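You operate a simulated robot arm through the tools that you are given. There is no shell and no other tool. Be economical: measure what you need, move in short steps, check, and stop when the job is done.

The job below is to be done with a simulated two-armed robot. You get a single attempt, and the scene is never put back.

## Task
Take the black charger out of service and set it for 24 V.
Fine: white strip off first, pull the yellow charger plug and the white mains plug, slide to 24 V in the cradle, then on to the black mat.

The check looks at the end state, three seconds after you hand in, the way a careful person would. Anything else that was tipped, shoved, dropped, spilled or broken makes it a failure.

## Robot
Two 7-joint arms with fingered hands on one trunk that stands fixed in place. Base frame: the origin is at the foot of the trunk, x ahead of it, y to its left, z up; the work surface is at about z = 780. Readings come in mm, degrees, newtons and seconds.
The left shoulder is at [70, 142, 1164], the right one opposite. With the tool pointing down near the work surface each hand reaches from about 100 to 780 mm from the base axis, measured 20 degrees to its own side. Payload 3.6 kg a hand.
Tool frame (each hand has its own): the origin (TCP) lies between the finger pads and is the grasp point; the fingertips stand 25 mm ahead of it; z points along the fingers, y is the line along which they close. Largest opening 88 mm; the body of the gripper starts 29 mm behind the TCP. The gripper is a hand of 5 fingers: y runs from the thumb to the fingers, the wrist lies at [-13, -97, -162] in the tool frame, and closing takes about 1.5 s.
Orientation is that of the tool frame in the base frame, as [roll, pitch, yaw] about the fixed x, y, z axes, in that order (R = Rz(yaw) Ry(pitch) Rx(roll)). With the fingers straight down and the wrist toward the robot, the tool's x, y and z point along [0, 1, 0], [1, 0, 0] and [0, 0, -1] of the base frame.

## Interface
- The arms move only by the tool play_rows. It takes "left_moves", "right_moves" or both (then of equal length, played together; a hand with none holds still); each is a list of rows, each a list of 2 entries, a list of its own where there are three numbers: the shift along the tool's x, y, z in units of 150 mm (1.0 is 150 mm), then the turn, a rotation vector about the tool's x, y, z in units of 180 degrees (1.0 is 180 degrees). In form: [[[dx, dy, dz], [rx, ry, rz]], ...]. A call has 1 to 20 rows; each row is the pose to reach, as a shift and turn from the pose commanded when the call began, along the tool's axes at that moment. "left_hand" and "right_hand" are, for a hand that has rows, the finger opening in m, from 0 to 0.088, set as the call begins (left out, the last holds). A call with a number of a shift or a turn outside -1 to 1 is refused whole. Rows are played at 5 a second. More than 50 mm and 8.6 degrees between two rows, or a gripper value outside its range, and nothing of the call is played. A pose out of reach is approached as far as the arm can. The call stops where the force on the tool passes 90 N (or 10 N more than at its start, if that is more) or the arm is blocked; 0.2 s more then pass. The fingers move at their own pace (about 72 mm/s each) and stop on an object; they squeeze with about 22 N. The grip force told is the motor's: it shows also when the fingers shut on nothing. Time passes only in rows, and 0.2 s behind the last, so rows that repeat a pose let the fingers close. The reply holds the time, the measured pose of the TCP, the force on the tool along the base axes, the opening and the grip force, in the units named above and with some noise, with the torque about the TCP (base axes, N m) and any sound that the robot's microphone picked up.
- Cameras (640 x 400 px; columns grow to the right, rows downward): "scene" is now at [110.7, -66.3, 1399.7]; the picture's right is [-0.76, -0.66, 0.00], its down [-0.33, 0.38, -0.86] and it looks along [0.56, -0.65, -0.51] (base axes); focal length 290 px, centre (320, 200). "left" rides on the left gripper at [-59, -79, -105] in its tool frame; the picture's right is [-0.73, -0.32, 0.61], its down [0.62, -0.68, 0.38] and it looks along [0.29, 0.66, 0.70] (tool axes); focal length 234 px, centre (320, 200). "right" rides on the right gripper at [59, -79, -105] in its tool frame; the picture's right is [-0.73, 0.32, -0.61], its down [-0.62, -0.68, 0.38] and it looks along [-0.29, 0.66, 0.70] (tool axes); focal length 234 px, centre (320, 200). There is no depth. A picture from a camera that has moved, and an enlarged one, comes with that camera's place and axes in the base frame and with its lens.
- get_image(camera): a new picture of that camera. The clock stands still meanwhile.
- move_column(by): slides the trunk up (or, below 0, down) by that many mm; the arms and the scene camera ride with it, the base frame stays. It gives what a move gives, with no picture.
- curl_fingers(index, middle, ring, little, thumb_bend, thumb_turn, hand): sets how far each is bent, from 0 (flat) to 100 (curled in); at 30 the hand is open as for a grip, at 70 the pads meet at the TCP. One left out holds its place. A second passes; each finger stops where it meets its share of the squeeze, and holds until it gets a number again. A gripper value or a shape takes the hand back. It gives what a move gives, with no picture; readings hold the bend of each and the force on index, middle, ring, little, thumb and palm. thumb_turn goes from beside the hand (0) to across from the fingers (100), as for a grip.
- hand_shape(shape, hand): the hand has 5 fingers and takes this shape, open, in about a second: jaw (thumb against the fingers, like two jaws); tri (thumb and two fingers); tip (a fingertip pinch); poke (one finger out to press); point (the index stretched); flat (the hand flat); cup (the hand cupped); fist (a fist). The gripper value then closes the fingers along that shape, each until it touches; the sizes above hold for jaw. It gives what a move gives, with no picture.
- turn_head(pan, tilt): turns the head with the scene camera to pan (to the left, within 86 degrees either way) and tilt (down, from -29 to 69), counted from straight ahead of the robot. It gives what a move gives.
- inspect(camera, box): a new picture of the part [left, top, right, bottom] of that camera's present view, enlarged. The clock stands still meanwhile.
- sign_off(): hands the job in; it is judged then, once.

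Work in short steps. Places have to be worked out from the pictures, the camera data and where the tool is seen: move nearer, look again, correct. Check each grasp and each placing, and mend what went wrong. You have 120 turns and 86 pictures in all, those below and enlarged ones among them. Open the grippers and draw the arms clear of the work before you hand the job in, unless the task says otherwise; then end with one line.

The tools are called after ">>>" as name(argument=value, ...) on one line, values as JSON. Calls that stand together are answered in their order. play_rows: Moves the arms, as the interface text tells. Its arguments: {"type":"object","properties":{"left_moves":{"type":"array","items":{"type":"array"}},"left_hand":{"type":"number"},"right_moves":{"type":"array","items":{"type":"array"}},"right_hand":{"type":"number"}},"required":[]} The other tools are called the same way: move_column (by) slides the trunk up or down; hand_shape (shape, hand) gives the hand a shape; curl_fingers (index, middle, ring, little, thumb_bend, thumb_turn, hand) moves the fingers one by one; turn_head (pan, tilt) turns the head that bears the scene camera; get_image (camera) takes a picture; inspect (camera, box) takes an enlarged picture of a part of a camera's view; sign_off () hands the job in.

At the start:

```text
time_s: 0.0
left_eef_pos: [516.4, -105.3, 1203.9]
left_ee_rot: [-180.0, -0.1, 89.9]
left_force: [-0.3, 0.3, -0.3]
left_moment: [-0.02, 0.01, 0.01]
left_width: 88.0
left_gripper_force: 0.0
left_shape: jaw
left_bend: [30.0, 30.0, 30.0, 30.0, 30.0, 98.0]
left_finger forces: [0.1, 0.0, 0.0, 0.1, 0.0, 0.0]
right_eef_pos: [396.8, -412.8, 1140.3]
right_ee_rot: [179.9, -0.1, 90.0]
right_force: [-0.5, 1.0, 0.6]
right_moment: [0.0, 0.01, 0.01]
right_width: 87.8
right_gripper_force: 0.1
right_shape: jaw
right_bend: [30.0, 30.0, 30.0, 30.0, 30.0, 98.0]
right_finger forces: [0.0, 0.0, 0.1, 0.1, 0.0, 0.1]
trunk travel left (down, up): [-700.0, 240.0]
head pan, tilt: [-49.1, 30.6]
```

scene: 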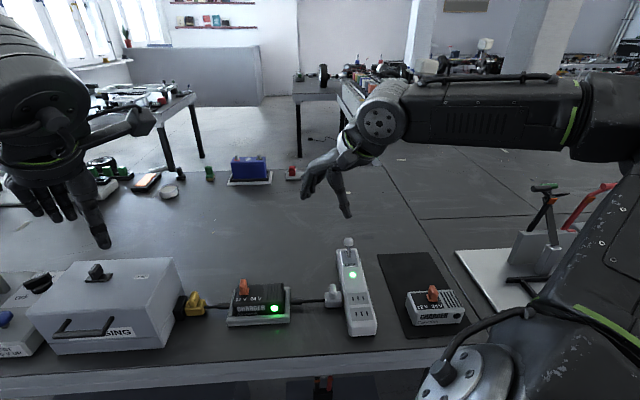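
right: 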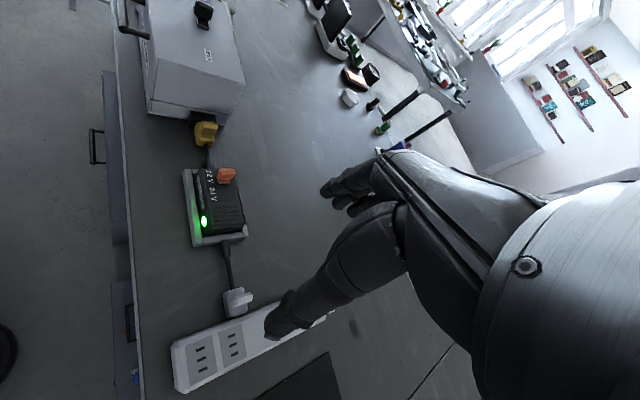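
left: 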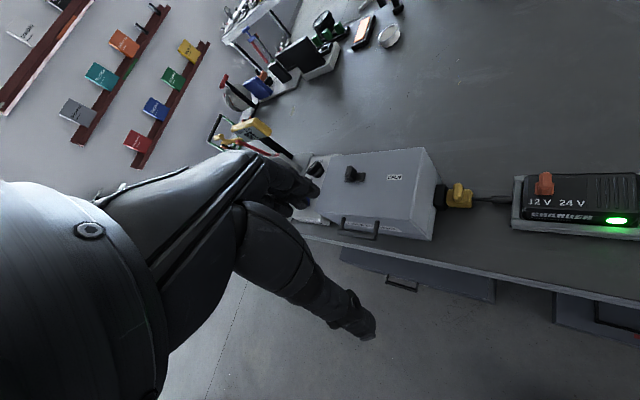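

I'll begin with close-ups of the charger, the strip and the mat.

>>> inspect(camera="scene", box=[160, 220, 400, 370])

>>> inspect(camera="scene", box=[310, 220, 480, 350])

>>> inspect(camera="right", box=[100, 80, 340, 400])

```text
2.67 times, centred on (280, 295) of scene
camera zoom: at [110.7, -66.3, 1399.7], right [-0.76, -0.66, 0.0], down [-0.33, 0.38, -0.86], along [0.56, -0.65, -0.51], focal length 773 px, centre (427, -53)
```

zoom: 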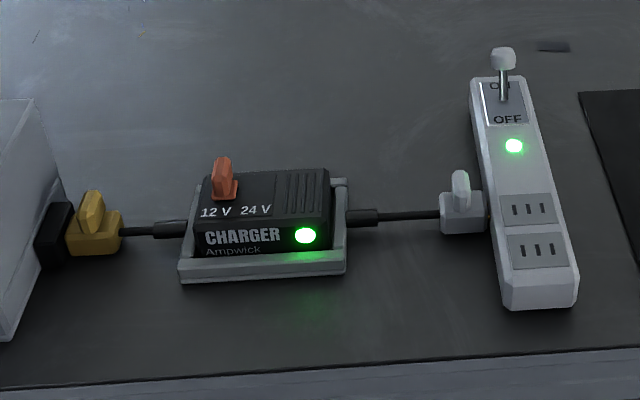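

```text
3.08 times, centred on (395, 285) of scene
camera zoom: at [110.7, -66.3, 1399.7], right [-0.76, -0.66, 0.0], down [-0.33, 0.38, -0.86], along [0.56, -0.65, -0.51], focal length 892 px, centre (89, -62)
```

zoom: 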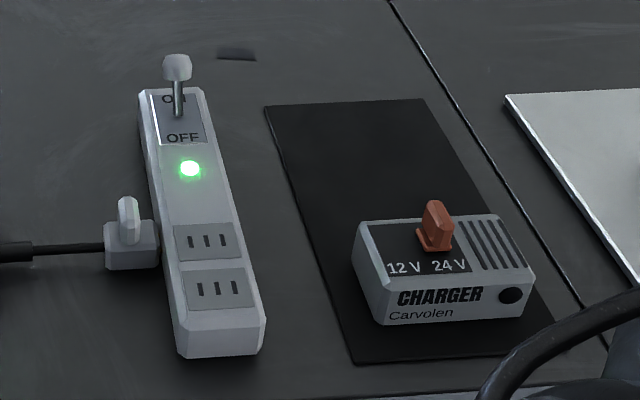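

```text
1.25 times, centred on (220, 240) of right
camera zoom: at [317.8, -355.7, 1246.8], right [0.32, -0.73, 0.61], down [-0.68, -0.62, -0.38], along [0.66, -0.29, -0.69], focal length 293 px, centre (445, 150)
```

zoom: 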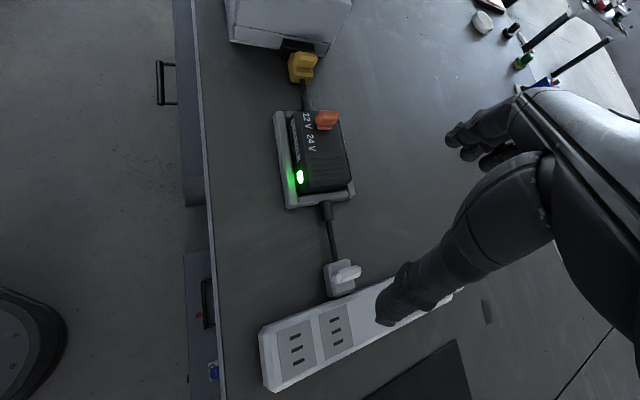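

Zooming further on the plugs, the slider and the lever for detail.

>>> inspect(camera="scene", box=[170, 270, 250, 330])

>>> inspect(camera="scene", box=[225, 265, 305, 330])

>>> inspect(camera="scene", box=[310, 230, 390, 340])

>>> inspect(camera="right", box=[170, 110, 290, 320])

```text
6.67 times, centred on (210, 300) of scene
camera zoom: at [110.7, -66.3, 1399.7], right [-0.76, -0.66, 0.0], down [-0.33, 0.38, -0.86], along [0.56, -0.65, -0.51], focal length 1932 px, centre (1053, -467)
```

zoom: 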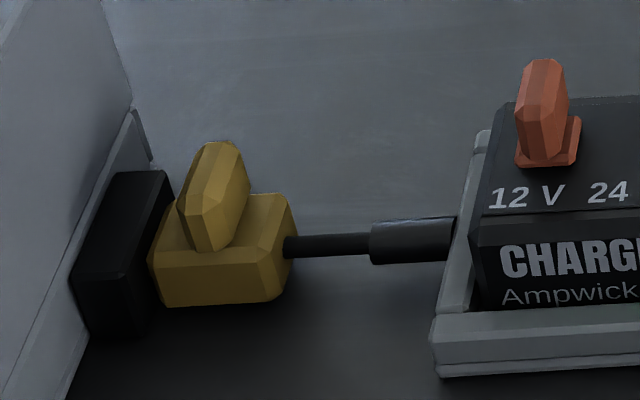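

```text
6.15 times, centred on (265, 298) of scene
camera zoom: at [110.7, -66.3, 1399.7], right [-0.76, -0.66, 0.0], down [-0.33, 0.38, -0.86], along [0.56, -0.65, -0.51], focal length 1784 px, centre (658, -400)
```

zoom: 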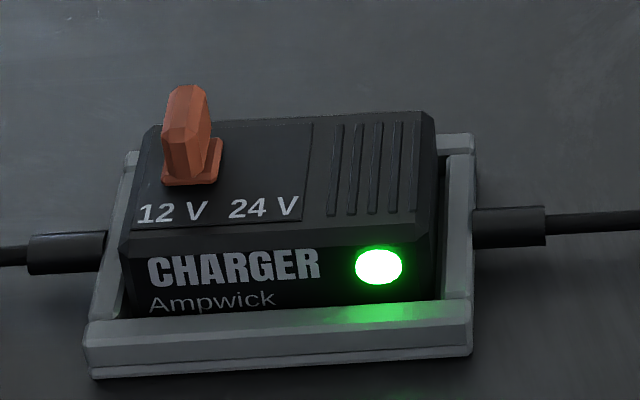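

```text
3.64 times, centred on (350, 285) of scene
camera zoom: at [110.7, -66.3, 1399.7], right [-0.76, -0.66, 0.0], down [-0.33, 0.38, -0.86], along [0.56, -0.65, -0.51], focal length 1054 px, centre (211, -109)
```

zoom: 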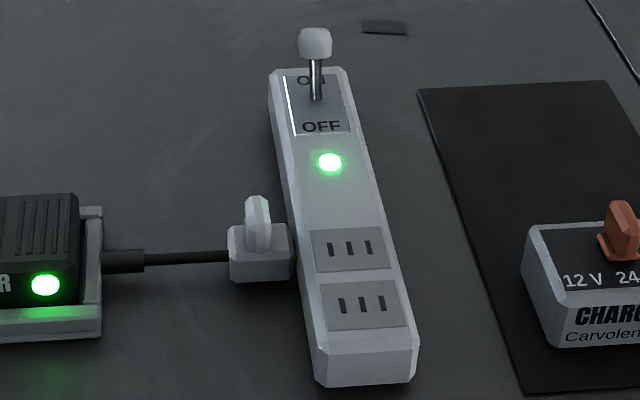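

```text
1.90 times, centred on (230, 215) of right
camera zoom: at [317.8, -355.7, 1246.8], right [0.32, -0.73, 0.61], down [-0.68, -0.62, -0.38], along [0.66, -0.29, -0.69], focal length 446 px, centre (491, 171)
```

zoom: 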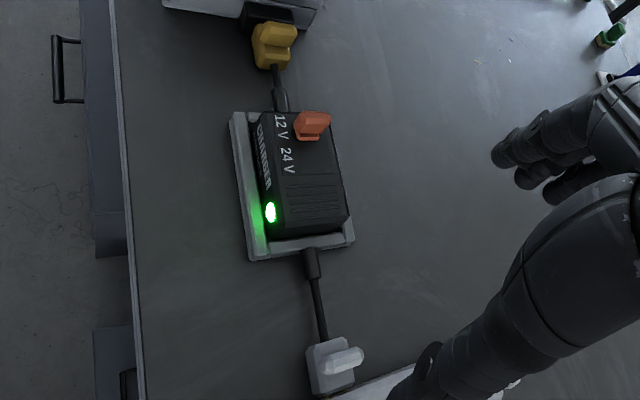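

The fins on both plugs and the slider are thin along the bench. I place the yellow fin at about (664,-235,832), the white fin at (424,-478,827), the slider at (586,-327,849) and the strip lever knob at about (491,-636,853). The bench is turned about -45°, so I'll turn the right hand to match and move toward the lever, staying high.

>>> play_rows(right_moves=[[[-0.13, 0.06, 0.07], [0, 0, 0.042]], [[-0.27, 0.11, 0.13], [0, 0, 0.083]], [[-0.4, 0.17, 0.2], [0, 0, 0.125]], [[-0.53, 0.22, 0.27], [0, 0, 0.167]], [[-0.67, 0.28, 0.33], [0, 0, 0.208]], [[-0.8, 0.33, 0.4], [0, 0, 0.25]]])

```text
time_s: 1.4
left_eef_pos: [516.7, -103.4, 1203.7]
left_ee_rot: [-179.9, 0.1, 90.1]
left_force: [-1.4, -1.1, -0.3]
left_moment: [0.0, 0.0, 0.01]
left_width: 87.9
left_gripper_force: 0.0
left_shape: jaw
left_bend: [30.0, 30.0, 30.0, 30.0, 30.0, 98.0]
left_finger forces: [0.1, 0.0, 0.0, 0.1, 0.2, 0.0]
right_eef_pos: [445.8, -533.0, 1080.6]
right_ee_rot: [180.0, 0.0, 44.8]
right_force: [-0.3, -0.3, 0.3]
right_moment: [0.03, -0.02, 0.01]
right_width: 87.6
right_gripper_force: 0.0
right_shape: jaw
right_bend: [30.0, 30.0, 30.0, 30.0, 30.0, 98.0]
right_finger forces: [0.0, 0.0, 0.1, 0.1, 0.0, 0.0]
trunk travel left (down, up): [-700.0, 240.0]
head pan, tilt: [-49.1, 30.6]
```

Turn done. Next I move over the lever and down to about z 930, then look.

>>> play_rows(right_moves=[[[-0.07, 0.18, 0.2], [0, 0, 0]], [[-0.14, 0.36, 0.4], [0, 0, 0]], [[-0.2, 0.54, 0.6], [0, 0, 0]], [[-0.273, 0.717, 0.8], [0, 0, 0]], [[-0.273, 0.717, 0.97], [0, 0, 0]]])

>>> get_image(camera="right")

>>> inspect(camera="scene", box=[270, 170, 430, 300])

```text
time_s: 2.6
left_eef_pos: [516.4, -102.5, 1204.1]
left_ee_rot: [180.0, 0.0, 90.0]
left_force: [-0.5, -1.6, 0.0]
left_moment: [-0.01, 0.01, 0.01]
left_width: 87.8
left_gripper_force: 0.1
left_shape: jaw
left_bend: [30.0, 30.0, 30.0, 30.0, 30.0, 98.0]
left_finger forces: [0.0, 0.1, 0.0, 0.1, 0.0, 0.0]
right_eef_pos: [492.9, -639.3, 936.0]
right_ee_rot: [179.9, -0.2, 45.0]
right_force: [0.1, 0.2, 0.1]
right_moment: [-0.01, 0.0, 0.01]
right_width: 87.7
right_gripper_force: 0.0
right_shape: jaw
right_bend: [30.0, 30.0, 30.0, 30.0, 30.0, 98.0]
right_finger forces: [0.1, 0.1, 0.0, 0.1, 0.0, 0.0]
trunk travel left (down, up): [-700.0, 240.0]
head pan, tilt: [-49.1, 30.6]
```

```text
75 pictures are left
camera right: at [477.7, -543.2, 1041.8], right [-0.29, -0.74, 0.61], down [-0.92, 0.04, -0.39], along [0.26, -0.67, -0.7], focal length 234 px, centre (320, 200)
```

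right: 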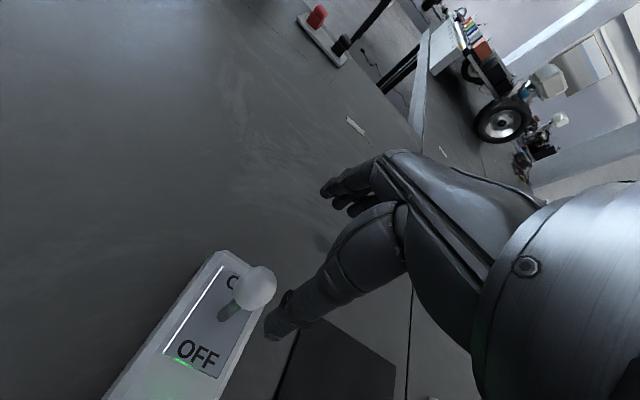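

```text
3.08 times, centred on (350, 235) of scene
camera zoom: at [110.9, -66.9, 1399.6], right [-0.76, -0.66, 0.0], down [-0.33, 0.39, -0.86], along [0.56, -0.65, -0.51], focal length 892 px, centre (228, 92)
```

zoom: 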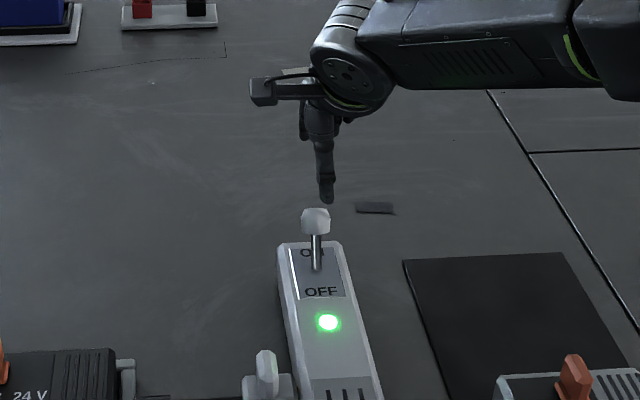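

Triangulating puts the lever knob at about (477,-615,876). I'll straddle it with thumb on the near side and fingers on the far side, and come down to TCP z of about 886.

>>> play_rows(right_moves=[[[0.02, -0.1, 0], [0, 0, 0]], [[0.04, -0.187, 0], [0, 0, 0]], [[0.04, -0.187, 0.17], [0, 0, 0]], [[0.04, -0.187, 0.33], [0, 0, 0]]])

>>> get_image(camera="right")

>>> inspect(camera="scene", box=[290, 200, 410, 300])

```text
time_s: 3.6
left_eef_pos: [517.0, -103.3, 1203.5]
left_ee_rot: [-179.9, 0.0, 90.0]
left_force: [-0.6, -0.1, 0.5]
left_moment: [-0.03, -0.03, -0.03]
left_width: 87.9
left_gripper_force: 0.1
left_shape: jaw
left_bend: [30.0, 30.0, 30.0, 30.0, 30.0, 98.0]
left_finger forces: [0.0, 0.0, 0.0, 0.0, 0.1, 0.0]
right_eef_pos: [477.6, -614.4, 884.2]
right_ee_rot: [179.9, 0.0, 45.0]
right_force: [-0.4, -1.3, 0.7]
right_moment: [-0.03, 0.01, 0.01]
right_width: 87.7
right_gripper_force: 0.0
right_shape: jaw
right_bend: [30.0, 30.0, 30.0, 30.0, 30.0, 98.0]
right_finger forces: [0.0, 0.0, 0.0, 0.0, 0.0, 0.1]
trunk travel left (down, up): [-700.0, 240.0]
head pan, tilt: [-49.1, 30.6]
```

```text
73 pictures are left
camera right: at [463.7, -518.0, 991.5], right [-0.29, -0.74, 0.61], down [-0.92, 0.04, -0.38], along [0.26, -0.67, -0.7], focal length 234 px, centre (320, 200)
```

right: 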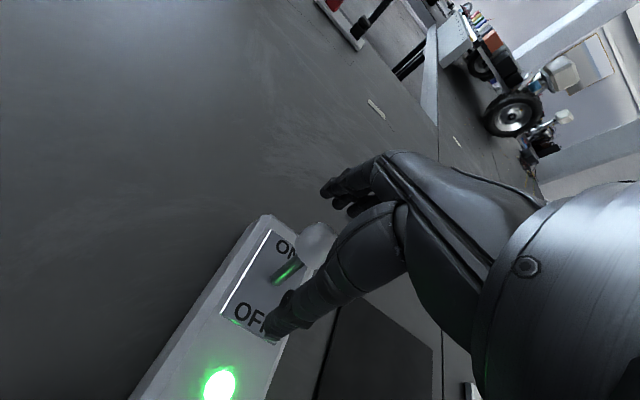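

```text
4.00 times, centred on (350, 250) of scene
camera zoom: at [111.4, -66.6, 1399.6], right [-0.76, -0.66, 0.0], down [-0.33, 0.39, -0.86], along [0.56, -0.65, -0.51], focal length 1160 px, centre (200, 0)
```

zoom: 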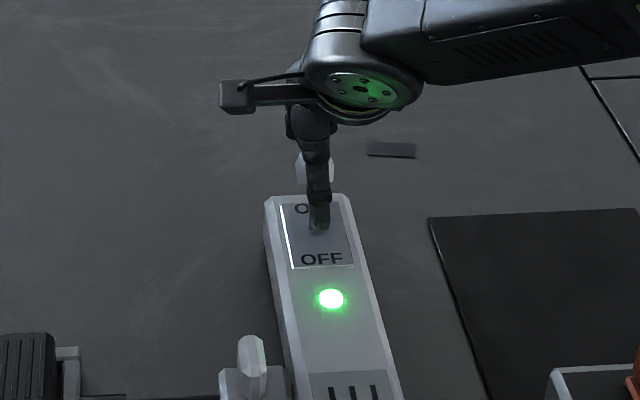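

The knob sits between thumb and fingers. I'll lower 8 mm and draw the hand toward the robot so the fingers pull the lever over to OFF.

>>> play_rows(right_moves=[[[0, 0, 0.05], [0, 0, 0]], [[0, -0.1, 0.05], [0, 0, 0]], [[0, -0.2, 0.05], [0, 0, 0]], [[0, -0.28, 0.05], [0, 0, 0]], [[0, -0.36, 0.05], [0, 0, 0]], [[0, -0.44, 0.05], [0, 0, 0]]])

>>> inspect(camera="scene", box=[290, 200, 410, 300])

```text
time_s: 5.0
left_eef_pos: [516.5, -102.6, 1204.8]
left_ee_rot: [179.9, 0.0, 90.0]
left_force: [-0.6, -0.5, -0.8]
left_moment: [0.01, 0.02, -0.01]
left_width: 87.8
left_gripper_force: 0.1
left_shape: jaw
left_bend: [30.0, 30.0, 30.0, 30.0, 30.0, 98.0]
left_finger forces: [0.0, 0.1, 0.1, 0.1, 0.1, 0.0]
right_eef_pos: [431.6, -567.8, 877.7]
right_ee_rot: [179.9, 0.0, 44.9]
right_force: [-0.6, 0.6, 0.3]
right_moment: [0.0, 0.01, -0.01]
right_width: 87.8
right_gripper_force: 0.0
right_shape: jaw
right_bend: [29.0, 30.0, 30.0, 30.0, 30.0, 98.0]
right_finger forces: [0.8, 0.1, 0.1, 0.1, 0.0, 0.0]
trunk travel left (down, up): [-700.0, 240.0]
head pan, tilt: [-49.1, 30.6]
```

```text
4.00 times, centred on (350, 250) of scene
camera zoom: at [111.0, -66.0, 1399.7], right [-0.76, -0.66, 0.0], down [-0.33, 0.38, -0.86], along [0.56, -0.65, -0.51], focal length 1160 px, centre (200, 0)
```

zoom: 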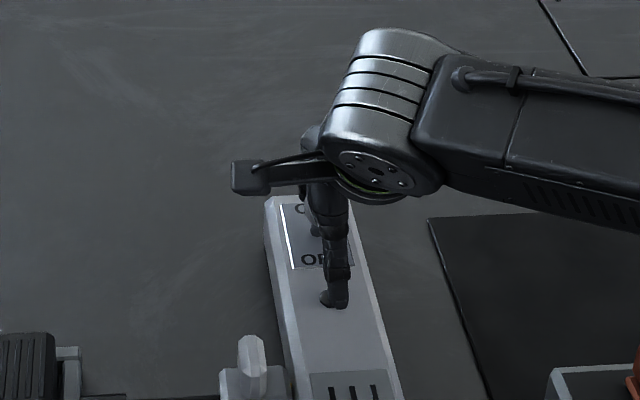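

The green light may be out, but the thumb covers it, so I check with the wrist camera.

>>> get_image(camera="right")

```text
70 pictures are left
camera right: at [416.4, -471.8, 984.4], right [-0.29, -0.74, 0.61], down [-0.92, 0.04, -0.38], along [0.26, -0.67, -0.69], focal length 234 px, centre (320, 200)
```

right: 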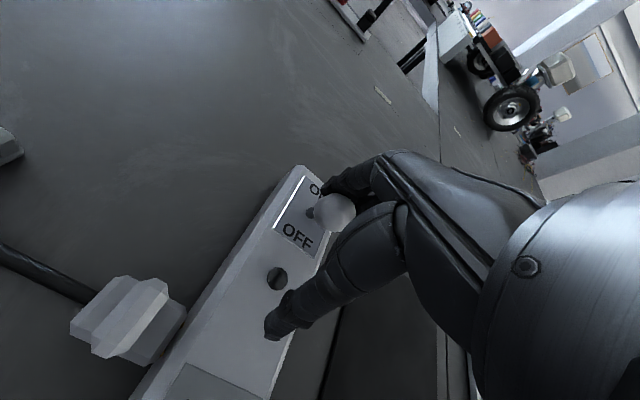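

The lamp is out. The fingers still rest on the lever, so I go 20 mm further to seat it fully, then lift clear.

>>> play_rows(right_moves=[[[0, -0.06, 0], [0, 0, 0]], [[0, -0.13, 0], [0, 0, 0]], [[0, -0.13, 0], [0, 0, 0]], [[0, -0.05, 0], [0, 0, 0]], [[0, 0.0, -0.2], [0, 0, 0]], [[0, -0.1, -0.5], [0, 0, 0]], [[0, -0.2, -0.8], [0, 0, 0]]])

>>> inspect(camera="scene", box=[220, 220, 400, 340])

```text
time_s: 6.6
left_eef_pos: [515.7, -102.3, 1205.0]
left_ee_rot: [179.9, 0.0, 89.9]
left_force: [-0.7, 0.3, -0.1]
left_moment: [0.02, 0.02, 0.04]
left_width: 87.6
left_gripper_force: 0.1
left_shape: jaw
left_bend: [30.0, 30.0, 30.0, 30.0, 30.0, 98.0]
left_finger forces: [0.0, 0.0, 0.1, 0.1, 0.0, 0.0]
right_eef_pos: [410.4, -544.2, 1000.1]
right_ee_rot: [180.0, 0.0, 45.0]
right_force: [0.1, 0.1, 0.8]
right_moment: [0.02, 0.01, -0.03]
right_width: 88.0
right_gripper_force: 0.1
right_shape: jaw
right_bend: [30.0, 30.0, 30.0, 30.0, 30.0, 98.0]
right_finger forces: [0.0, 0.1, 0.0, 0.0, 0.0, 0.1]
trunk travel left (down, up): [-700.0, 240.0]
head pan, tilt: [-49.1, 30.6]
```

```text
3.33 times, centred on (310, 280) of scene
camera zoom: at [109.4, -65.4, 1399.8], right [-0.76, -0.66, 0.0], down [-0.33, 0.38, -0.86], along [0.56, -0.65, -0.51], focal length 966 px, centre (353, -67)
```

zoom: 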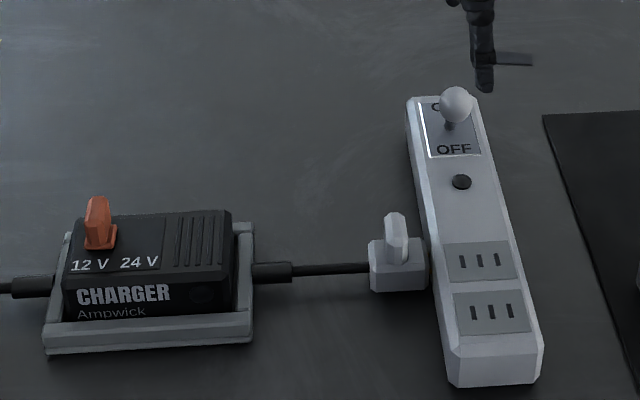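

Strip is OFF with its lamp dark. Next is the yellow plug. I turn the right hand to yaw 135° so it closes across the fin, carry it left at z 1000 in stages, and move the left hand out of the way.

>>> play_rows(right_moves=[[[0.17, 0, 0], [0, 0, -0.042]], [[0.33, 0, 0], [0, 0, -0.083]], [[0.5, 0, 0], [0, 0, -0.125]], [[0.67, 0, 0], [0, 0, -0.167]], [[0.83, 0, 0], [0, 0, -0.208]], [[1.0, 0, 0], [0, 0, -0.25]]], left_moves=[[[0.17, 0, 0], [0, 0, 0]], [[0.33, 0, 0], [0, 0, 0]], [[0.5, 0, 0], [0, 0, 0]], [[0.67, 0, 0], [0, 0, 0]], [[0.83, 0, 0], [0, 0, 0]], [[1.0, 0, 0], [0, 0, 0]]])

```text
time_s: 8.0
left_eef_pos: [518.1, 47.7, 1202.8]
left_ee_rot: [-179.9, 0.1, 90.1]
left_force: [0.8, -0.9, 0.7]
left_moment: [-0.01, 0.0, -0.03]
left_width: 87.7
left_gripper_force: 0.1
left_shape: jaw
left_bend: [30.0, 30.0, 30.0, 30.0, 30.0, 98.0]
left_finger forces: [0.0, 0.0, 0.0, 0.1, 0.0, 0.1]
right_eef_pos: [518.2, -440.1, 999.0]
right_ee_rot: [-180.0, 0.2, 90.0]
right_force: [1.0, 0.5, 0.0]
right_moment: [0.0, -0.03, -0.02]
right_width: 88.1
right_gripper_force: 0.0
right_shape: jaw
right_bend: [30.0, 30.0, 30.0, 30.0, 30.0, 98.0]
right_finger forces: [0.0, 0.1, 0.0, 0.0, 0.1, 0.0]
trunk travel left (down, up): [-700.0, 240.0]
head pan, tilt: [-49.1, 30.6]
```

Continuing left and finishing the turn.

>>> play_rows(right_moves=[[[0.16, 0.12, 0], [0, 0, -0.042]], [[0.32, 0.24, 0], [0, 0, -0.083]], [[0.48, 0.37, 0], [0, 0, -0.125]], [[0.64, 0.49, 0], [0, 0, -0.167]], [[0.8, 0.61, 0], [0, 0, -0.208]], [[0.967, 0.733, 0.1], [0, 0, -0.25]]], left_moves=[[[0.17, 0, 0], [0, 0, 0]], [[0.33, 0, 0], [0, 0, 0]], [[0.5, 0, 0], [0, 0, 0]], [[0.67, 0, 0], [0, 0, 0]], [[0.83, 0, 0], [0, 0, 0]], [[1.0, 0, 0], [0, 0, 0]]])

>>> get_image(camera="right")

>>> inspect(camera="scene", box=[90, 160, 330, 340])

```text
time_s: 9.4
left_eef_pos: [518.8, 199.1, 1203.7]
left_ee_rot: [-179.9, 0.2, 90.0]
left_force: [-0.1, 0.6, -0.2]
left_moment: [0.01, 0.04, -0.03]
left_width: 87.7
left_gripper_force: 0.1
left_shape: jaw
left_bend: [30.0, 30.0, 30.0, 30.0, 30.0, 98.0]
left_finger forces: [0.0, 0.0, 0.1, 0.1, 0.0, 0.0]
right_eef_pos: [627.4, -293.7, 984.8]
right_ee_rot: [-179.9, 0.1, 135.1]
right_force: [0.4, 0.2, -0.7]
right_moment: [0.0, 0.0, 0.03]
right_width: 88.1
right_gripper_force: 0.2
right_shape: jaw
right_bend: [30.0, 30.0, 30.0, 30.0, 30.0, 98.0]
right_finger forces: [0.0, 0.0, 0.1, 0.0, 0.1, 0.0]
trunk travel left (down, up): [-700.0, 240.0]
head pan, tilt: [-49.1, 30.6]
```

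```text
68 pictures are left
camera right: at [529.4, -308.8, 1090.7], right [0.74, -0.28, 0.61], down [-0.04, -0.92, -0.38], along [0.67, 0.26, -0.7], focal length 234 px, centre (320, 200)
```

right: 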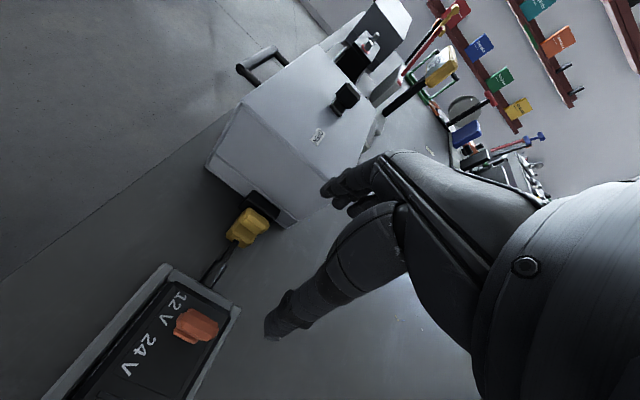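

```text
2.22 times, centred on (210, 250) of scene
camera zoom: at [112.2, -63.3, 1399.7], right [-0.76, -0.66, 0.0], down [-0.33, 0.38, -0.86], along [0.56, -0.65, -0.51], focal length 644 px, centre (564, 89)
```

zoom: 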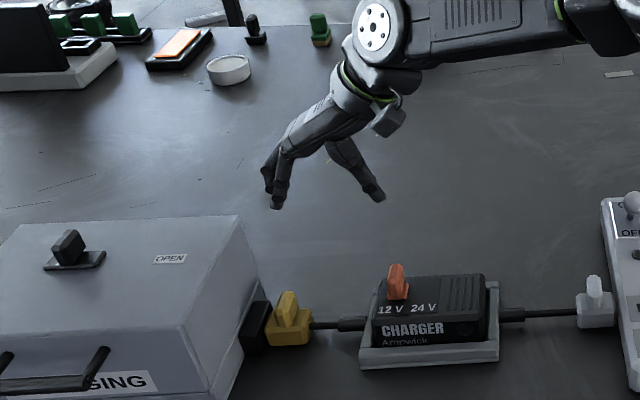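

The hand's profile fits beside the box. I'll set a 45 mm opening, come to just above the yellow fin at z 900, and look again.

>>> play_rows(right_moves=[[[0.03, 0.1, 0], [0, 0, 0]], [[0.07, 0.2, 0.1], [0, 0, 0]], [[0.1, 0.3, 0.25], [0, 0, 0]], [[0.13, 0.41, 0.4], [0, 0, 0]], [[0.13, 0.41, 0.567], [0, 0, 0]]], right_hand=0.045)

>>> inspect(camera="right", box=[200, 140, 400, 340])

>>> inspect(camera="scene", box=[150, 230, 270, 330])

```text
time_s: 10.6
left_eef_pos: [516.4, 195.9, 1203.9]
left_ee_rot: [-180.0, -0.1, 90.0]
left_force: [0.1, -0.5, 0.6]
left_moment: [-0.01, 0.02, -0.01]
left_width: 87.8
left_gripper_force: 0.1
left_shape: jaw
left_bend: [30.0, 30.0, 30.0, 30.0, 30.0, 98.0]
left_finger forces: [0.0, 0.1, 0.1, 0.1, 0.0, 0.0]
right_eef_pos: [622.7, -239.6, 932.0]
right_ee_rot: [-180.0, 0.2, 135.0]
right_force: [0.5, 0.3, 0.0]
right_moment: [0.0, 0.02, 0.0]
right_width: 45.3
right_gripper_force: 0.0
right_shape: jaw
right_bend: [74.0, 44.0, 40.0, 42.0, 69.0, 100.0]
right_finger forces: [0.0, 0.2, 0.1, 0.1, 0.0, 0.0]
right hand out of reach, approached as far as the arm can: row 3, 4, 5
trunk travel left (down, up): [-700.0, 240.0]
head pan, tilt: [-49.1, 30.6]
```

```text
2.00 times, centred on (300, 240) of right
camera zoom: at [524.8, -255.0, 1037.4], right [0.74, -0.28, 0.61], down [-0.04, -0.92, -0.38], along [0.67, 0.26, -0.7], focal length 468 px, centre (360, 120)
```

zoom: 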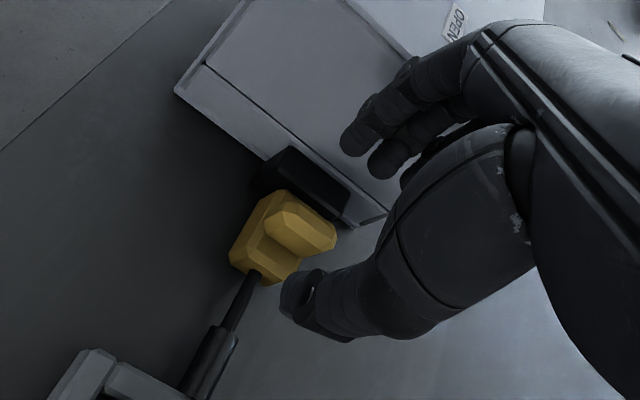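

```text
4.00 times, centred on (210, 280) of scene
camera zoom: at [110.9, -66.3, 1399.7], right [-0.76, -0.66, 0.0], down [-0.33, 0.38, -0.86], along [0.56, -0.65, -0.51], focal length 1160 px, centre (760, -120)
```

zoom: 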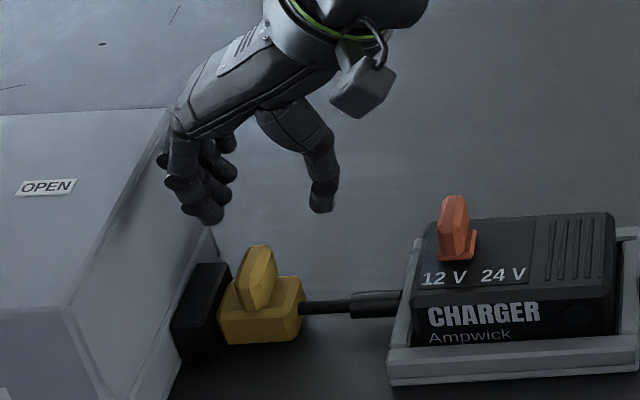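

The arm ran out of reach at this yaw (632/932 instead of 657/900). I'll try yaw about 112°, which is closer to neutral and still crosses the fin well, with a small lift first.

>>> play_rows(right_moves=[[[0, -0.03, -0.1], [0, 0, 0.04]], [[0, -0.03, -0.2], [0, 0, 0.08]], [[0, -0.03, -0.2], [0, 0, 0.125]], [[0, -0.03, -0.2], [0, 0, 0.125]]])

```text
time_s: 11.6
left_eef_pos: [516.7, 197.1, 1202.8]
left_ee_rot: [180.0, -0.1, 90.1]
left_force: [0.0, 0.1, -0.9]
left_moment: [0.0, 0.0, -0.02]
left_width: 87.9
left_gripper_force: 0.1
left_shape: jaw
left_bend: [30.0, 30.0, 30.0, 30.0, 30.0, 98.0]
left_finger forces: [0.0, 0.0, 0.0, 0.0, 0.0, 0.0]
right_eef_pos: [619.7, -241.8, 958.6]
right_ee_rot: [179.9, 0.1, 112.5]
right_force: [-0.9, -0.2, -0.3]
right_moment: [-0.01, 0.0, -0.03]
right_width: 45.2
right_gripper_force: 0.0
right_shape: jaw
right_bend: [74.0, 44.0, 40.0, 42.0, 69.0, 100.0]
right_finger forces: [0.1, 0.0, 0.0, 0.0, 0.0, 0.0]
trunk travel left (down, up): [-700.0, 240.0]
head pan, tilt: [-49.1, 30.6]
```

Commanded poses follow the measured ones. Now I retry the approach to (657,-236,890) at yaw 112°.

>>> play_rows(right_moves=[[[-0.02, 0.1, 0.1], [0, 0, 0]], [[-0.04, 0.18, 0.2], [0, 0, 0]], [[-0.06, 0.245, 0.33], [0, 0, 0]], [[-0.06, 0.245, 0.46], [0, 0, 0]]])

```text
time_s: 12.6
left_eef_pos: [517.5, 195.6, 1203.9]
left_ee_rot: [-180.0, 0.0, 90.1]
left_force: [-1.3, -0.5, 0.8]
left_moment: [0.03, -0.02, -0.03]
left_width: 87.7
left_gripper_force: 0.0
left_shape: jaw
left_bend: [30.0, 30.0, 30.0, 30.0, 30.0, 98.0]
left_finger forces: [0.1, 0.0, 0.0, 0.0, 0.0, 0.1]
right_eef_pos: [632.9, -242.6, 913.6]
right_ee_rot: [180.0, 0.1, 112.4]
right_force: [0.1, -0.4, -0.1]
right_moment: [-0.01, -0.02, -0.01]
right_width: 45.5
right_gripper_force: 0.1
right_shape: jaw
right_bend: [74.0, 44.0, 40.0, 42.0, 69.0, 100.0]
right_finger forces: [0.0, 0.0, 0.1, 0.0, 0.0, 0.0]
right hand out of reach, approached as far as the arm can: row 2, 3, 4
trunk travel left (down, up): [-700.0, 240.0]
head pan, tilt: [-49.1, 30.6]
```

It's still limited, and I suspect wrist bend from too flat a forearm. Raising the trunk 80 mm makes the forearm steeper, so I'll try that and re-descend.

>>> move_column(by=80)

>>> play_rows(right_moves=[[[-0.03, 0.08, 0.15], [0, 0, 0]], [[-0.06, 0.15, 0.3], [0, 0, 0]], [[-0.06, 0.15, 0.5], [0, 0, 0]], [[-0.06, 0.15, 0.68], [0, 0, 0]]])

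```text
time_s: 13.8
left_eef_pos: [516.8, 196.3, 1283.5]
left_ee_rot: [180.0, 0.0, 90.1]
left_force: [0.2, -1.6, 0.2]
left_moment: [0.01, 0.04, 0.03]
left_width: 87.6
left_gripper_force: 0.1
left_shape: jaw
left_bend: [30.0, 30.0, 30.0, 30.0, 30.0, 98.0]
left_finger forces: [0.1, 0.0, 0.0, 0.0, 0.1, 0.1]
right_eef_pos: [633.8, -242.9, 994.4]
right_ee_rot: [179.8, 0.2, 112.4]
right_force: [0.0, -0.4, -0.3]
right_moment: [0.0, -0.01, 0.02]
right_width: 45.2
right_gripper_force: 0.0
right_shape: jaw
right_bend: [74.0, 44.0, 40.0, 42.0, 69.0, 100.0]
right_finger forces: [0.0, 0.0, 0.0, 0.0, 0.0, 0.0]
trunk travel left (down, up): [-780.0, 160.0]
head pan, tilt: [-49.1, 30.6]
```

```text
time_s: 14.8
left_eef_pos: [517.1, 196.3, 1284.2]
left_ee_rot: [-180.0, 0.0, 90.0]
left_force: [-0.2, 0.1, 0.0]
left_moment: [0.04, -0.01, -0.01]
left_width: 87.7
left_gripper_force: 0.0
left_shape: jaw
left_bend: [30.0, 30.0, 30.0, 30.0, 30.0, 98.0]
left_finger forces: [0.0, 0.1, 0.0, 0.0, 0.1, 0.1]
right_eef_pos: [601.7, -260.9, 952.8]
right_ee_rot: [179.9, 0.1, 112.5]
right_force: [0.2, 1.4, -0.6]
right_moment: [0.05, -0.01, 0.0]
right_width: 45.3
right_gripper_force: 0.0
right_shape: jaw
right_bend: [74.0, 44.0, 40.0, 42.0, 69.0, 100.0]
right_finger forces: [0.0, 0.0, 0.0, 0.0, 0.0, 0.0]
right hand out of reach, approached as far as the arm can: row 1, 2, 3, 4
trunk travel left (down, up): [-780.0, 160.0]
head pan, tilt: [-49.1, 30.6]
```

That was worse, so extension is the limit and the trunk should go lower. I'll lift the hand first, then lower the trunk.

>>> play_rows(right_moves=[[[0, -0.1, -0.25], [0, 0, 0]], [[0, -0.2, -0.5], [0, 0, 0]], [[0, -0.25, -0.75], [0, 0, 0]], [[0, -0.3, -1.0], [0, 0, 0]]])

>>> move_column(by=-150)

>>> play_rows(right_moves=[[[0, 0, -0.2], [0, 0, 0]], [[0, 0, -0.4], [0, 0, 0]], [[0, 0, -0.6], [0, 0, 0]]])

>>> move_column(by=-80)

```text
time_s: 15.8
left_eef_pos: [515.3, 196.6, 1284.3]
left_ee_rot: [-180.0, 0.0, 90.1]
left_force: [-0.3, 0.3, -0.4]
left_moment: [0.01, 0.0, -0.01]
left_width: 87.6
left_gripper_force: 0.1
left_shape: jaw
left_bend: [30.0, 30.0, 30.0, 30.0, 30.0, 98.0]
left_finger forces: [0.0, 0.0, 0.0, 0.0, 0.0, 0.1]
right_eef_pos: [557.6, -280.7, 1104.8]
right_ee_rot: [179.9, 0.1, 112.4]
right_force: [-1.1, -0.1, -0.2]
right_moment: [0.01, -0.01, 0.0]
right_width: 45.1
right_gripper_force: 0.1
right_shape: jaw
right_bend: [74.0, 44.0, 40.0, 42.0, 69.0, 100.0]
right_finger forces: [0.0, 0.1, 0.1, 0.0, 0.0, 0.1]
trunk travel left (down, up): [-780.0, 160.0]
head pan, tilt: [-49.1, 30.6]
```

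```text
time_s: 17.5
left_eef_pos: [516.4, 196.7, 1133.4]
left_ee_rot: [-180.0, 0.1, 90.0]
left_force: [-0.1, -0.7, -0.1]
left_moment: [-0.01, 0.02, 0.0]
left_width: 87.6
left_gripper_force: 0.0
left_shape: jaw
left_bend: [30.0, 30.0, 30.0, 30.0, 30.0, 98.0]
left_finger forces: [0.0, 0.0, 0.0, 0.0, 0.0, 0.1]
right_eef_pos: [559.1, -281.4, 953.9]
right_ee_rot: [179.9, 0.2, 112.5]
right_force: [-0.1, -0.1, 0.3]
right_moment: [0.02, -0.04, -0.01]
right_width: 45.2
right_gripper_force: 0.0
right_shape: jaw
right_bend: [74.0, 44.0, 40.0, 42.0, 69.0, 100.0]
right_finger forces: [0.1, 0.1, 0.0, 0.1, 0.1, 0.0]
trunk travel left (down, up): [-630.0, 310.0]
head pan, tilt: [-49.1, 30.6]
```

```text
time_s: 18.3
left_eef_pos: [516.4, 197.3, 1133.5]
left_ee_rot: [180.0, 0.0, 90.0]
left_force: [0.5, -0.4, -0.6]
left_moment: [0.02, 0.01, 0.0]
left_width: 87.8
left_gripper_force: 0.1
left_shape: jaw
left_bend: [30.0, 30.0, 30.0, 30.0, 30.0, 98.0]
left_finger forces: [0.0, 0.1, 0.1, 0.0, 0.0, 0.0]
right_eef_pos: [558.2, -280.7, 1044.9]
right_ee_rot: [179.8, 0.1, 112.5]
right_force: [0.2, -0.2, 0.3]
right_moment: [0.0, 0.02, 0.0]
right_width: 45.2
right_gripper_force: 0.0
right_shape: jaw
right_bend: [74.0, 44.0, 40.0, 42.0, 69.0, 100.0]
right_finger forces: [0.0, 0.1, 0.0, 0.0, 0.0, 0.1]
trunk travel left (down, up): [-630.0, 310.0]
head pan, tilt: [-49.1, 30.6]
```

```text
time_s: 19.5
left_eef_pos: [516.3, 196.0, 1053.7]
left_ee_rot: [180.0, 0.0, 90.0]
left_force: [0.1, -0.6, 0.1]
left_moment: [0.06, 0.01, -0.02]
left_width: 87.3
left_gripper_force: 0.1
left_shape: jaw
left_bend: [30.0, 30.0, 30.0, 30.0, 30.0, 98.0]
left_finger forces: [0.1, 0.0, 0.1, 0.0, 0.0, 0.1]
right_eef_pos: [559.3, -282.1, 964.8]
right_ee_rot: [179.9, 0.0, 112.5]
right_force: [0.7, 0.1, -1.1]
right_moment: [-0.01, 0.0, -0.02]
right_width: 45.0
right_gripper_force: 0.1
right_shape: jaw
right_bend: [74.0, 44.0, 40.0, 42.0, 69.0, 100.0]
right_finger forces: [0.1, 0.0, 0.0, 0.0, 0.0, 0.0]
trunk travel left (down, up): [-550.0, 390.0]
head pan, tilt: [-49.1, 30.6]
```

Shoulder is now at about 1014. I approach the fin again, going out at height first.

>>> play_rows(right_moves=[[[0.01, 0.2, 0], [0, 0, 0]], [[0.02, 0.4, 0.05], [0, 0, 0]], [[0.027, 0.6, 0.15], [0, 0, 0]], [[0.027, 0.667, 0.3], [0, 0, 0]], [[0.027, 0.667, 0.46], [0, 0, 0]]])

>>> inspect(camera="right", box=[200, 140, 400, 340])

>>> get_image(camera="scene")

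```text
time_s: 20.7
left_eef_pos: [518.1, 196.3, 1054.2]
left_ee_rot: [180.0, 0.0, 90.0]
left_force: [0.3, 0.7, -0.8]
left_moment: [-0.01, 0.03, -0.01]
left_width: 87.9
left_gripper_force: 0.0
left_shape: jaw
left_bend: [30.0, 30.0, 30.0, 30.0, 30.0, 98.0]
left_finger forces: [0.1, 0.0, 0.1, 0.1, 0.1, 0.0]
right_eef_pos: [651.3, -241.6, 895.1]
right_ee_rot: [179.9, 0.1, 112.5]
right_force: [0.6, -1.1, -0.1]
right_moment: [0.05, -0.01, 0.01]
right_width: 45.2
right_gripper_force: 0.1
right_shape: jaw
right_bend: [74.0, 44.0, 40.0, 42.0, 69.0, 100.0]
right_finger forces: [0.1, 0.0, 0.0, 0.1, 0.1, 0.0]
trunk travel left (down, up): [-550.0, 390.0]
head pan, tilt: [-49.1, 30.6]
```

```text
2.00 times, centred on (300, 240) of right
camera zoom: at [555.0, -218.1, 1001.1], right [0.57, -0.55, 0.61], down [-0.39, -0.84, -0.38], along [0.72, -0.02, -0.69], focal length 468 px, centre (360, 120)
```

zoom: 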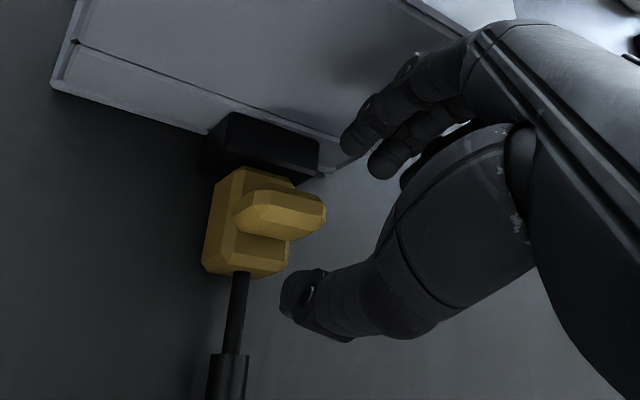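

```text
63 pictures are left
camera scene: at [111.0, -66.4, 1249.7], right [-0.76, -0.66, 0.0], down [-0.33, 0.39, -0.86], along [0.56, -0.65, -0.51], focal length 290 px, centre (320, 200)
```

scene: 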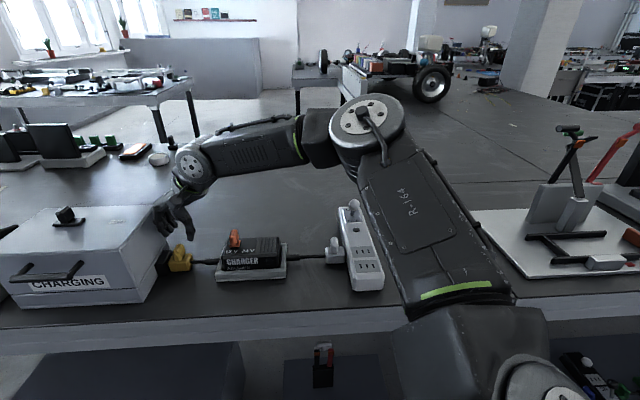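

Now reachable. The fin reads (661,-236), consistent with before. I'll try turning to about yaw 130° here, above the fin.

>>> play_rows(right_moves=[[[0.003, 0.03, 0], [0, 0, -0.035]], [[0.006, 0.06, 0], [0, 0, -0.07]], [[0.006, 0.065, 0], [0, 0, -0.1]]])

```text
time_s: 21.5
left_eef_pos: [516.6, 195.0, 1054.6]
left_ee_rot: [-179.9, -0.1, 90.1]
left_force: [0.5, -0.5, -0.2]
left_moment: [0.0, 0.01, -0.02]
left_width: 87.4
left_gripper_force: 0.0
left_shape: jaw
left_bend: [30.0, 30.0, 30.0, 30.0, 30.0, 98.0]
left_finger forces: [0.1, 0.0, 0.0, 0.1, 0.0, 0.0]
right_eef_pos: [657.2, -236.9, 895.0]
right_ee_rot: [179.9, 0.0, 130.6]
right_force: [-1.7, -1.9, 0.9]
right_moment: [0.07, -0.05, -0.1]
right_width: 44.3
right_gripper_force: 0.1
right_shape: jaw
right_bend: [74.0, 45.0, 40.0, 42.0, 69.0, 100.0]
right_finger forces: [0.0, 2.2, 0.1, 0.1, 0.1, 0.0]
trunk travel left (down, up): [-550.0, 390.0]
head pan, tilt: [-49.1, 30.6]
```

Yaw reached, but the middle finger shows 2 N, so it is touching the box wall. Backing off 10 mm and looking.

>>> play_rows(right_moves=[[[0, -0.07, 0], [0, 0, 0]], [[0, -0.07, 0], [0, 0, 0]]])

>>> inspect(camera="right", box=[200, 140, 400, 340])

>>> inspect(camera="scene", box=[130, 180, 250, 290])

```text
time_s: 22.1
left_eef_pos: [516.7, 196.2, 1054.2]
left_ee_rot: [180.0, 0.1, 90.0]
left_force: [-0.2, -0.4, -0.5]
left_moment: [0.01, 0.0, 0.0]
left_width: 87.8
left_gripper_force: 0.0
left_shape: jaw
left_bend: [30.0, 30.0, 30.0, 30.0, 30.0, 98.0]
left_finger forces: [0.1, 0.0, 0.1, 0.1, 0.0, 0.1]
right_eef_pos: [651.4, -243.2, 895.8]
right_ee_rot: [180.0, 0.1, 130.5]
right_force: [0.1, -0.2, -1.1]
right_moment: [-0.01, -0.02, 0.01]
right_width: 45.0
right_gripper_force: 0.0
right_shape: jaw
right_bend: [74.0, 44.0, 40.0, 42.0, 69.0, 100.0]
right_finger forces: [0.0, 0.0, 0.0, 0.0, 0.1, 0.0]
trunk travel left (down, up): [-550.0, 390.0]
head pan, tilt: [-49.1, 30.6]
```

```text
2.00 times, centred on (300, 240) of right
camera zoom: at [552.0, -250.0, 1002.0], right [0.72, -0.34, 0.61], down [-0.11, -0.92, -0.38], along [0.69, 0.21, -0.69], focal length 468 px, centre (360, 120)
```

zoom: 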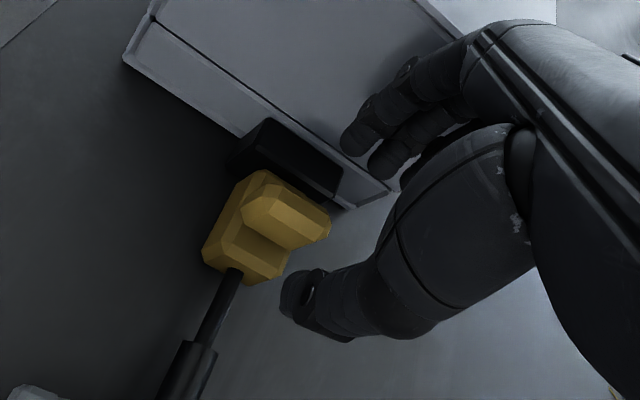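

```text
3.64 times, centred on (190, 235) of scene
camera zoom: at [111.0, -65.9, 1249.7], right [-0.76, -0.66, 0.0], down [-0.33, 0.38, -0.86], along [0.56, -0.65, -0.51], focal length 1054 px, centre (793, 73)
```

zoom: 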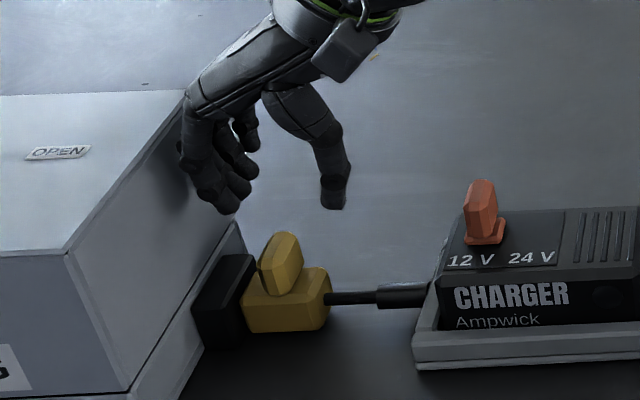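

Fin is at about (659,-236). I'll tilt the hand about 11° so the knuckles lean away from the wall, then lower to TCP z 852 with the fin between thumb and fingers.

>>> play_rows(right_moves=[[[0, 0, 0], [-0.03, 0, 0]], [[0, 0.01, 0], [-0.06, 0, 0]], [[0, 0.01, 0.1], [-0.06, 0, 0]], [[0, 0.01, 0.2], [-0.06, 0, 0]], [[0, 0.01, 0.285], [-0.06, 0, 0]]])

>>> inspect(camera="right", box=[200, 140, 400, 340])

>>> inspect(camera="scene", box=[130, 200, 240, 290])

```text
time_s: 23.3
left_eef_pos: [516.9, 196.7, 1052.6]
left_ee_rot: [179.9, 0.0, 90.0]
left_force: [0.3, -0.2, 0.3]
left_moment: [-0.01, 0.0, -0.01]
left_width: 87.5
left_gripper_force: 0.0
left_shape: jaw
left_bend: [30.0, 30.0, 30.0, 30.0, 30.0, 98.0]
left_finger forces: [0.0, 0.1, 0.0, 0.1, 0.0, 0.0]
right_eef_pos: [652.9, -241.9, 853.8]
right_ee_rot: [169.2, 0.2, 130.5]
right_force: [-0.7, -0.5, 0.6]
right_moment: [-0.01, -0.02, -0.01]
right_width: 45.3
right_gripper_force: 0.0
right_shape: jaw
right_bend: [74.0, 44.0, 40.0, 42.0, 69.0, 100.0]
right_finger forces: [0.0, 0.0, 0.1, 0.0, 0.1, 0.1]
trunk travel left (down, up): [-550.0, 390.0]
head pan, tilt: [-49.1, 30.6]
```

```text
2.00 times, centred on (300, 240) of right
camera zoom: at [540.1, -260.6, 943.1], right [0.62, -0.42, 0.66], down [-0.05, -0.86, -0.5], along [0.78, 0.28, -0.56], focal length 468 px, centre (360, 120)
```

zoom: 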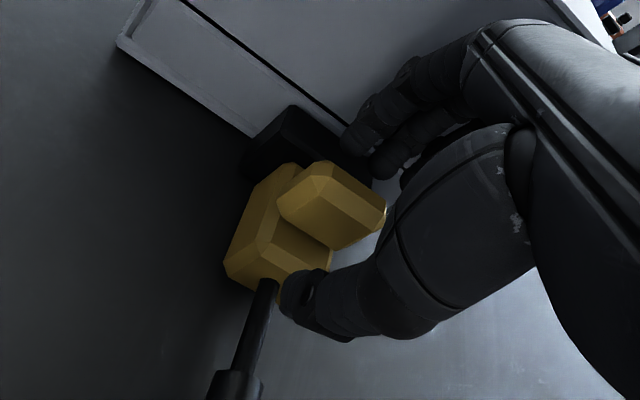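

```text
4.44 times, centred on (185, 245) of scene
camera zoom: at [111.0, -66.0, 1249.7], right [-0.76, -0.66, 0.0], down [-0.33, 0.38, -0.86], along [0.56, -0.65, -0.51], focal length 1288 px, centre (920, 0)
```

zoom: 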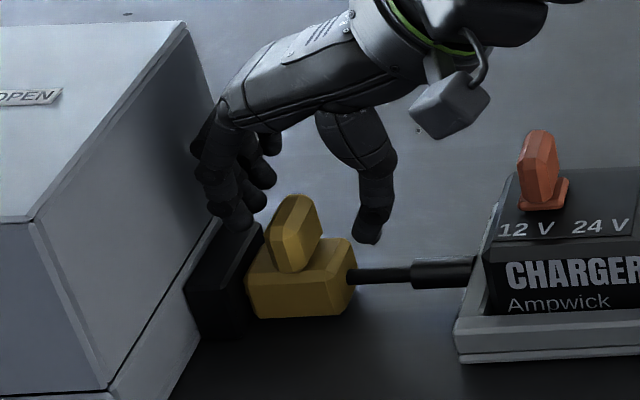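

The fin sits between thumb and fingers. I lower 4 mm and close.

>>> play_rows(right_moves=[[[0, 0, 0.027], [0, 0, 0]], [[0, 0, 0.027], [0, 0, 0]], [[0, 0, 0.027], [0, 0, 0]], [[0, 0, 0.027], [0, 0, 0]], [[0, 0, 0.027], [0, 0, 0]], [[0, 0, 0.027], [0, 0, 0]], [[0, 0, 0.027], [0, 0, 0]], [[0, 0, 0.027], [0, 0, 0]]], right_hand=0.0)

>>> inspect(camera="right", box=[200, 140, 400, 340])

```text
time_s: 25.1
left_eef_pos: [516.7, 196.0, 1053.4]
left_ee_rot: [-179.9, 0.0, 90.0]
left_force: [-0.1, -0.2, -0.3]
left_moment: [-0.04, -0.01, 0.03]
left_width: 87.5
left_gripper_force: 0.1
left_shape: jaw
left_bend: [30.0, 30.0, 30.0, 30.0, 30.0, 98.0]
left_finger forces: [0.0, 0.0, 0.0, 0.1, 0.1, 0.0]
right_eef_pos: [653.3, -240.7, 849.1]
right_ee_rot: [169.1, 0.0, 130.4]
right_force: [-2.1, -1.5, -3.2]
right_moment: [-0.05, 0.03, 0.01]
right_width: 12.9
right_gripper_force: 22.2
right_shape: jaw
right_bend: [74.0, 51.0, 58.0, 53.0, 69.0, 100.0]
right_finger forces: [10.3, 5.5, 1.0, 0.0, 18.8, 0.0]
trunk travel left (down, up): [-550.0, 390.0]
head pan, tilt: [-49.1, 30.6]
```

```text
2.00 times, centred on (300, 240) of right
camera zoom: at [540.0, -260.8, 939.0], right [0.62, -0.42, 0.66], down [-0.05, -0.86, -0.5], along [0.78, 0.28, -0.56], focal length 468 px, centre (360, 120)
```

zoom: 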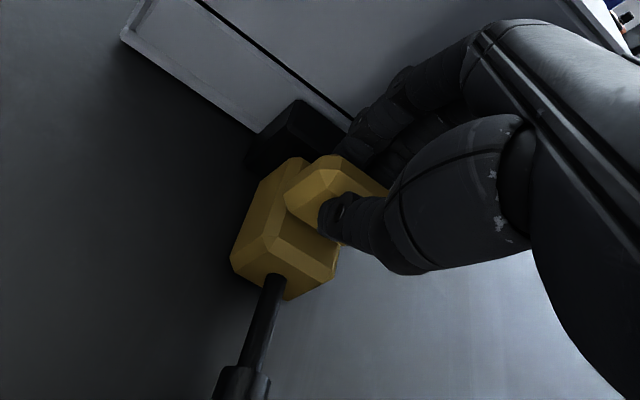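

Gripped firmly at a 13 mm width. Now I pull straight out along the bench, 35 mm in small rows.

>>> play_rows(right_moves=[[[-0.003, -0.033, -0.006], [0, 0, 0]], [[-0.005, -0.065, -0.013], [0, 0, 0]], [[-0.008, -0.098, -0.019], [0, 0, 0]], [[-0.011, -0.13, -0.025], [0, 0, 0]], [[-0.013, -0.163, -0.032], [0, 0, 0]], [[-0.016, -0.196, -0.038], [0, 0, 0]], [[-0.019, -0.228, -0.044], [0, 0, 0]]])

>>> inspect(camera="scene", box=[130, 200, 290, 300])

```text
time_s: 26.7
left_eef_pos: [517.0, 196.4, 1052.3]
left_ee_rot: [180.0, 0.0, 90.0]
left_force: [-0.1, -0.5, -0.8]
left_moment: [-0.04, -0.01, -0.01]
left_width: 87.7
left_gripper_force: 0.0
left_shape: jaw
left_bend: [30.0, 30.0, 30.0, 30.0, 30.0, 98.0]
left_finger forces: [0.0, 0.0, 0.0, 0.0, 0.1, 0.1]
right_eef_pos: [627.5, -266.3, 849.1]
right_ee_rot: [169.1, 0.0, 130.6]
right_force: [0.4, -0.7, 0.0]
right_moment: [-0.05, 0.02, 0.0]
right_width: 13.0
right_gripper_force: 22.2
right_shape: jaw
right_bend: [74.0, 51.0, 58.0, 53.0, 69.0, 100.0]
right_finger forces: [11.4, 6.2, 1.3, 0.0, 19.0, 0.1]
trunk travel left (down, up): [-550.0, 390.0]
head pan, tilt: [-49.1, 30.6]
```

```text
4.00 times, centred on (210, 250) of scene
camera zoom: at [110.9, -66.5, 1249.7], right [-0.76, -0.66, 0.0], down [-0.33, 0.39, -0.86], along [0.56, -0.65, -0.51], focal length 1160 px, centre (760, 0)
```

zoom: 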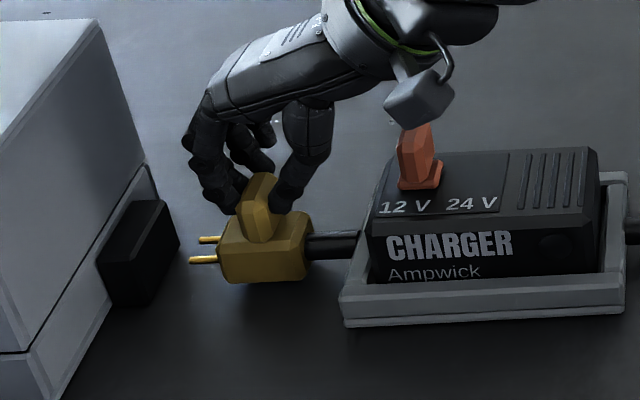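

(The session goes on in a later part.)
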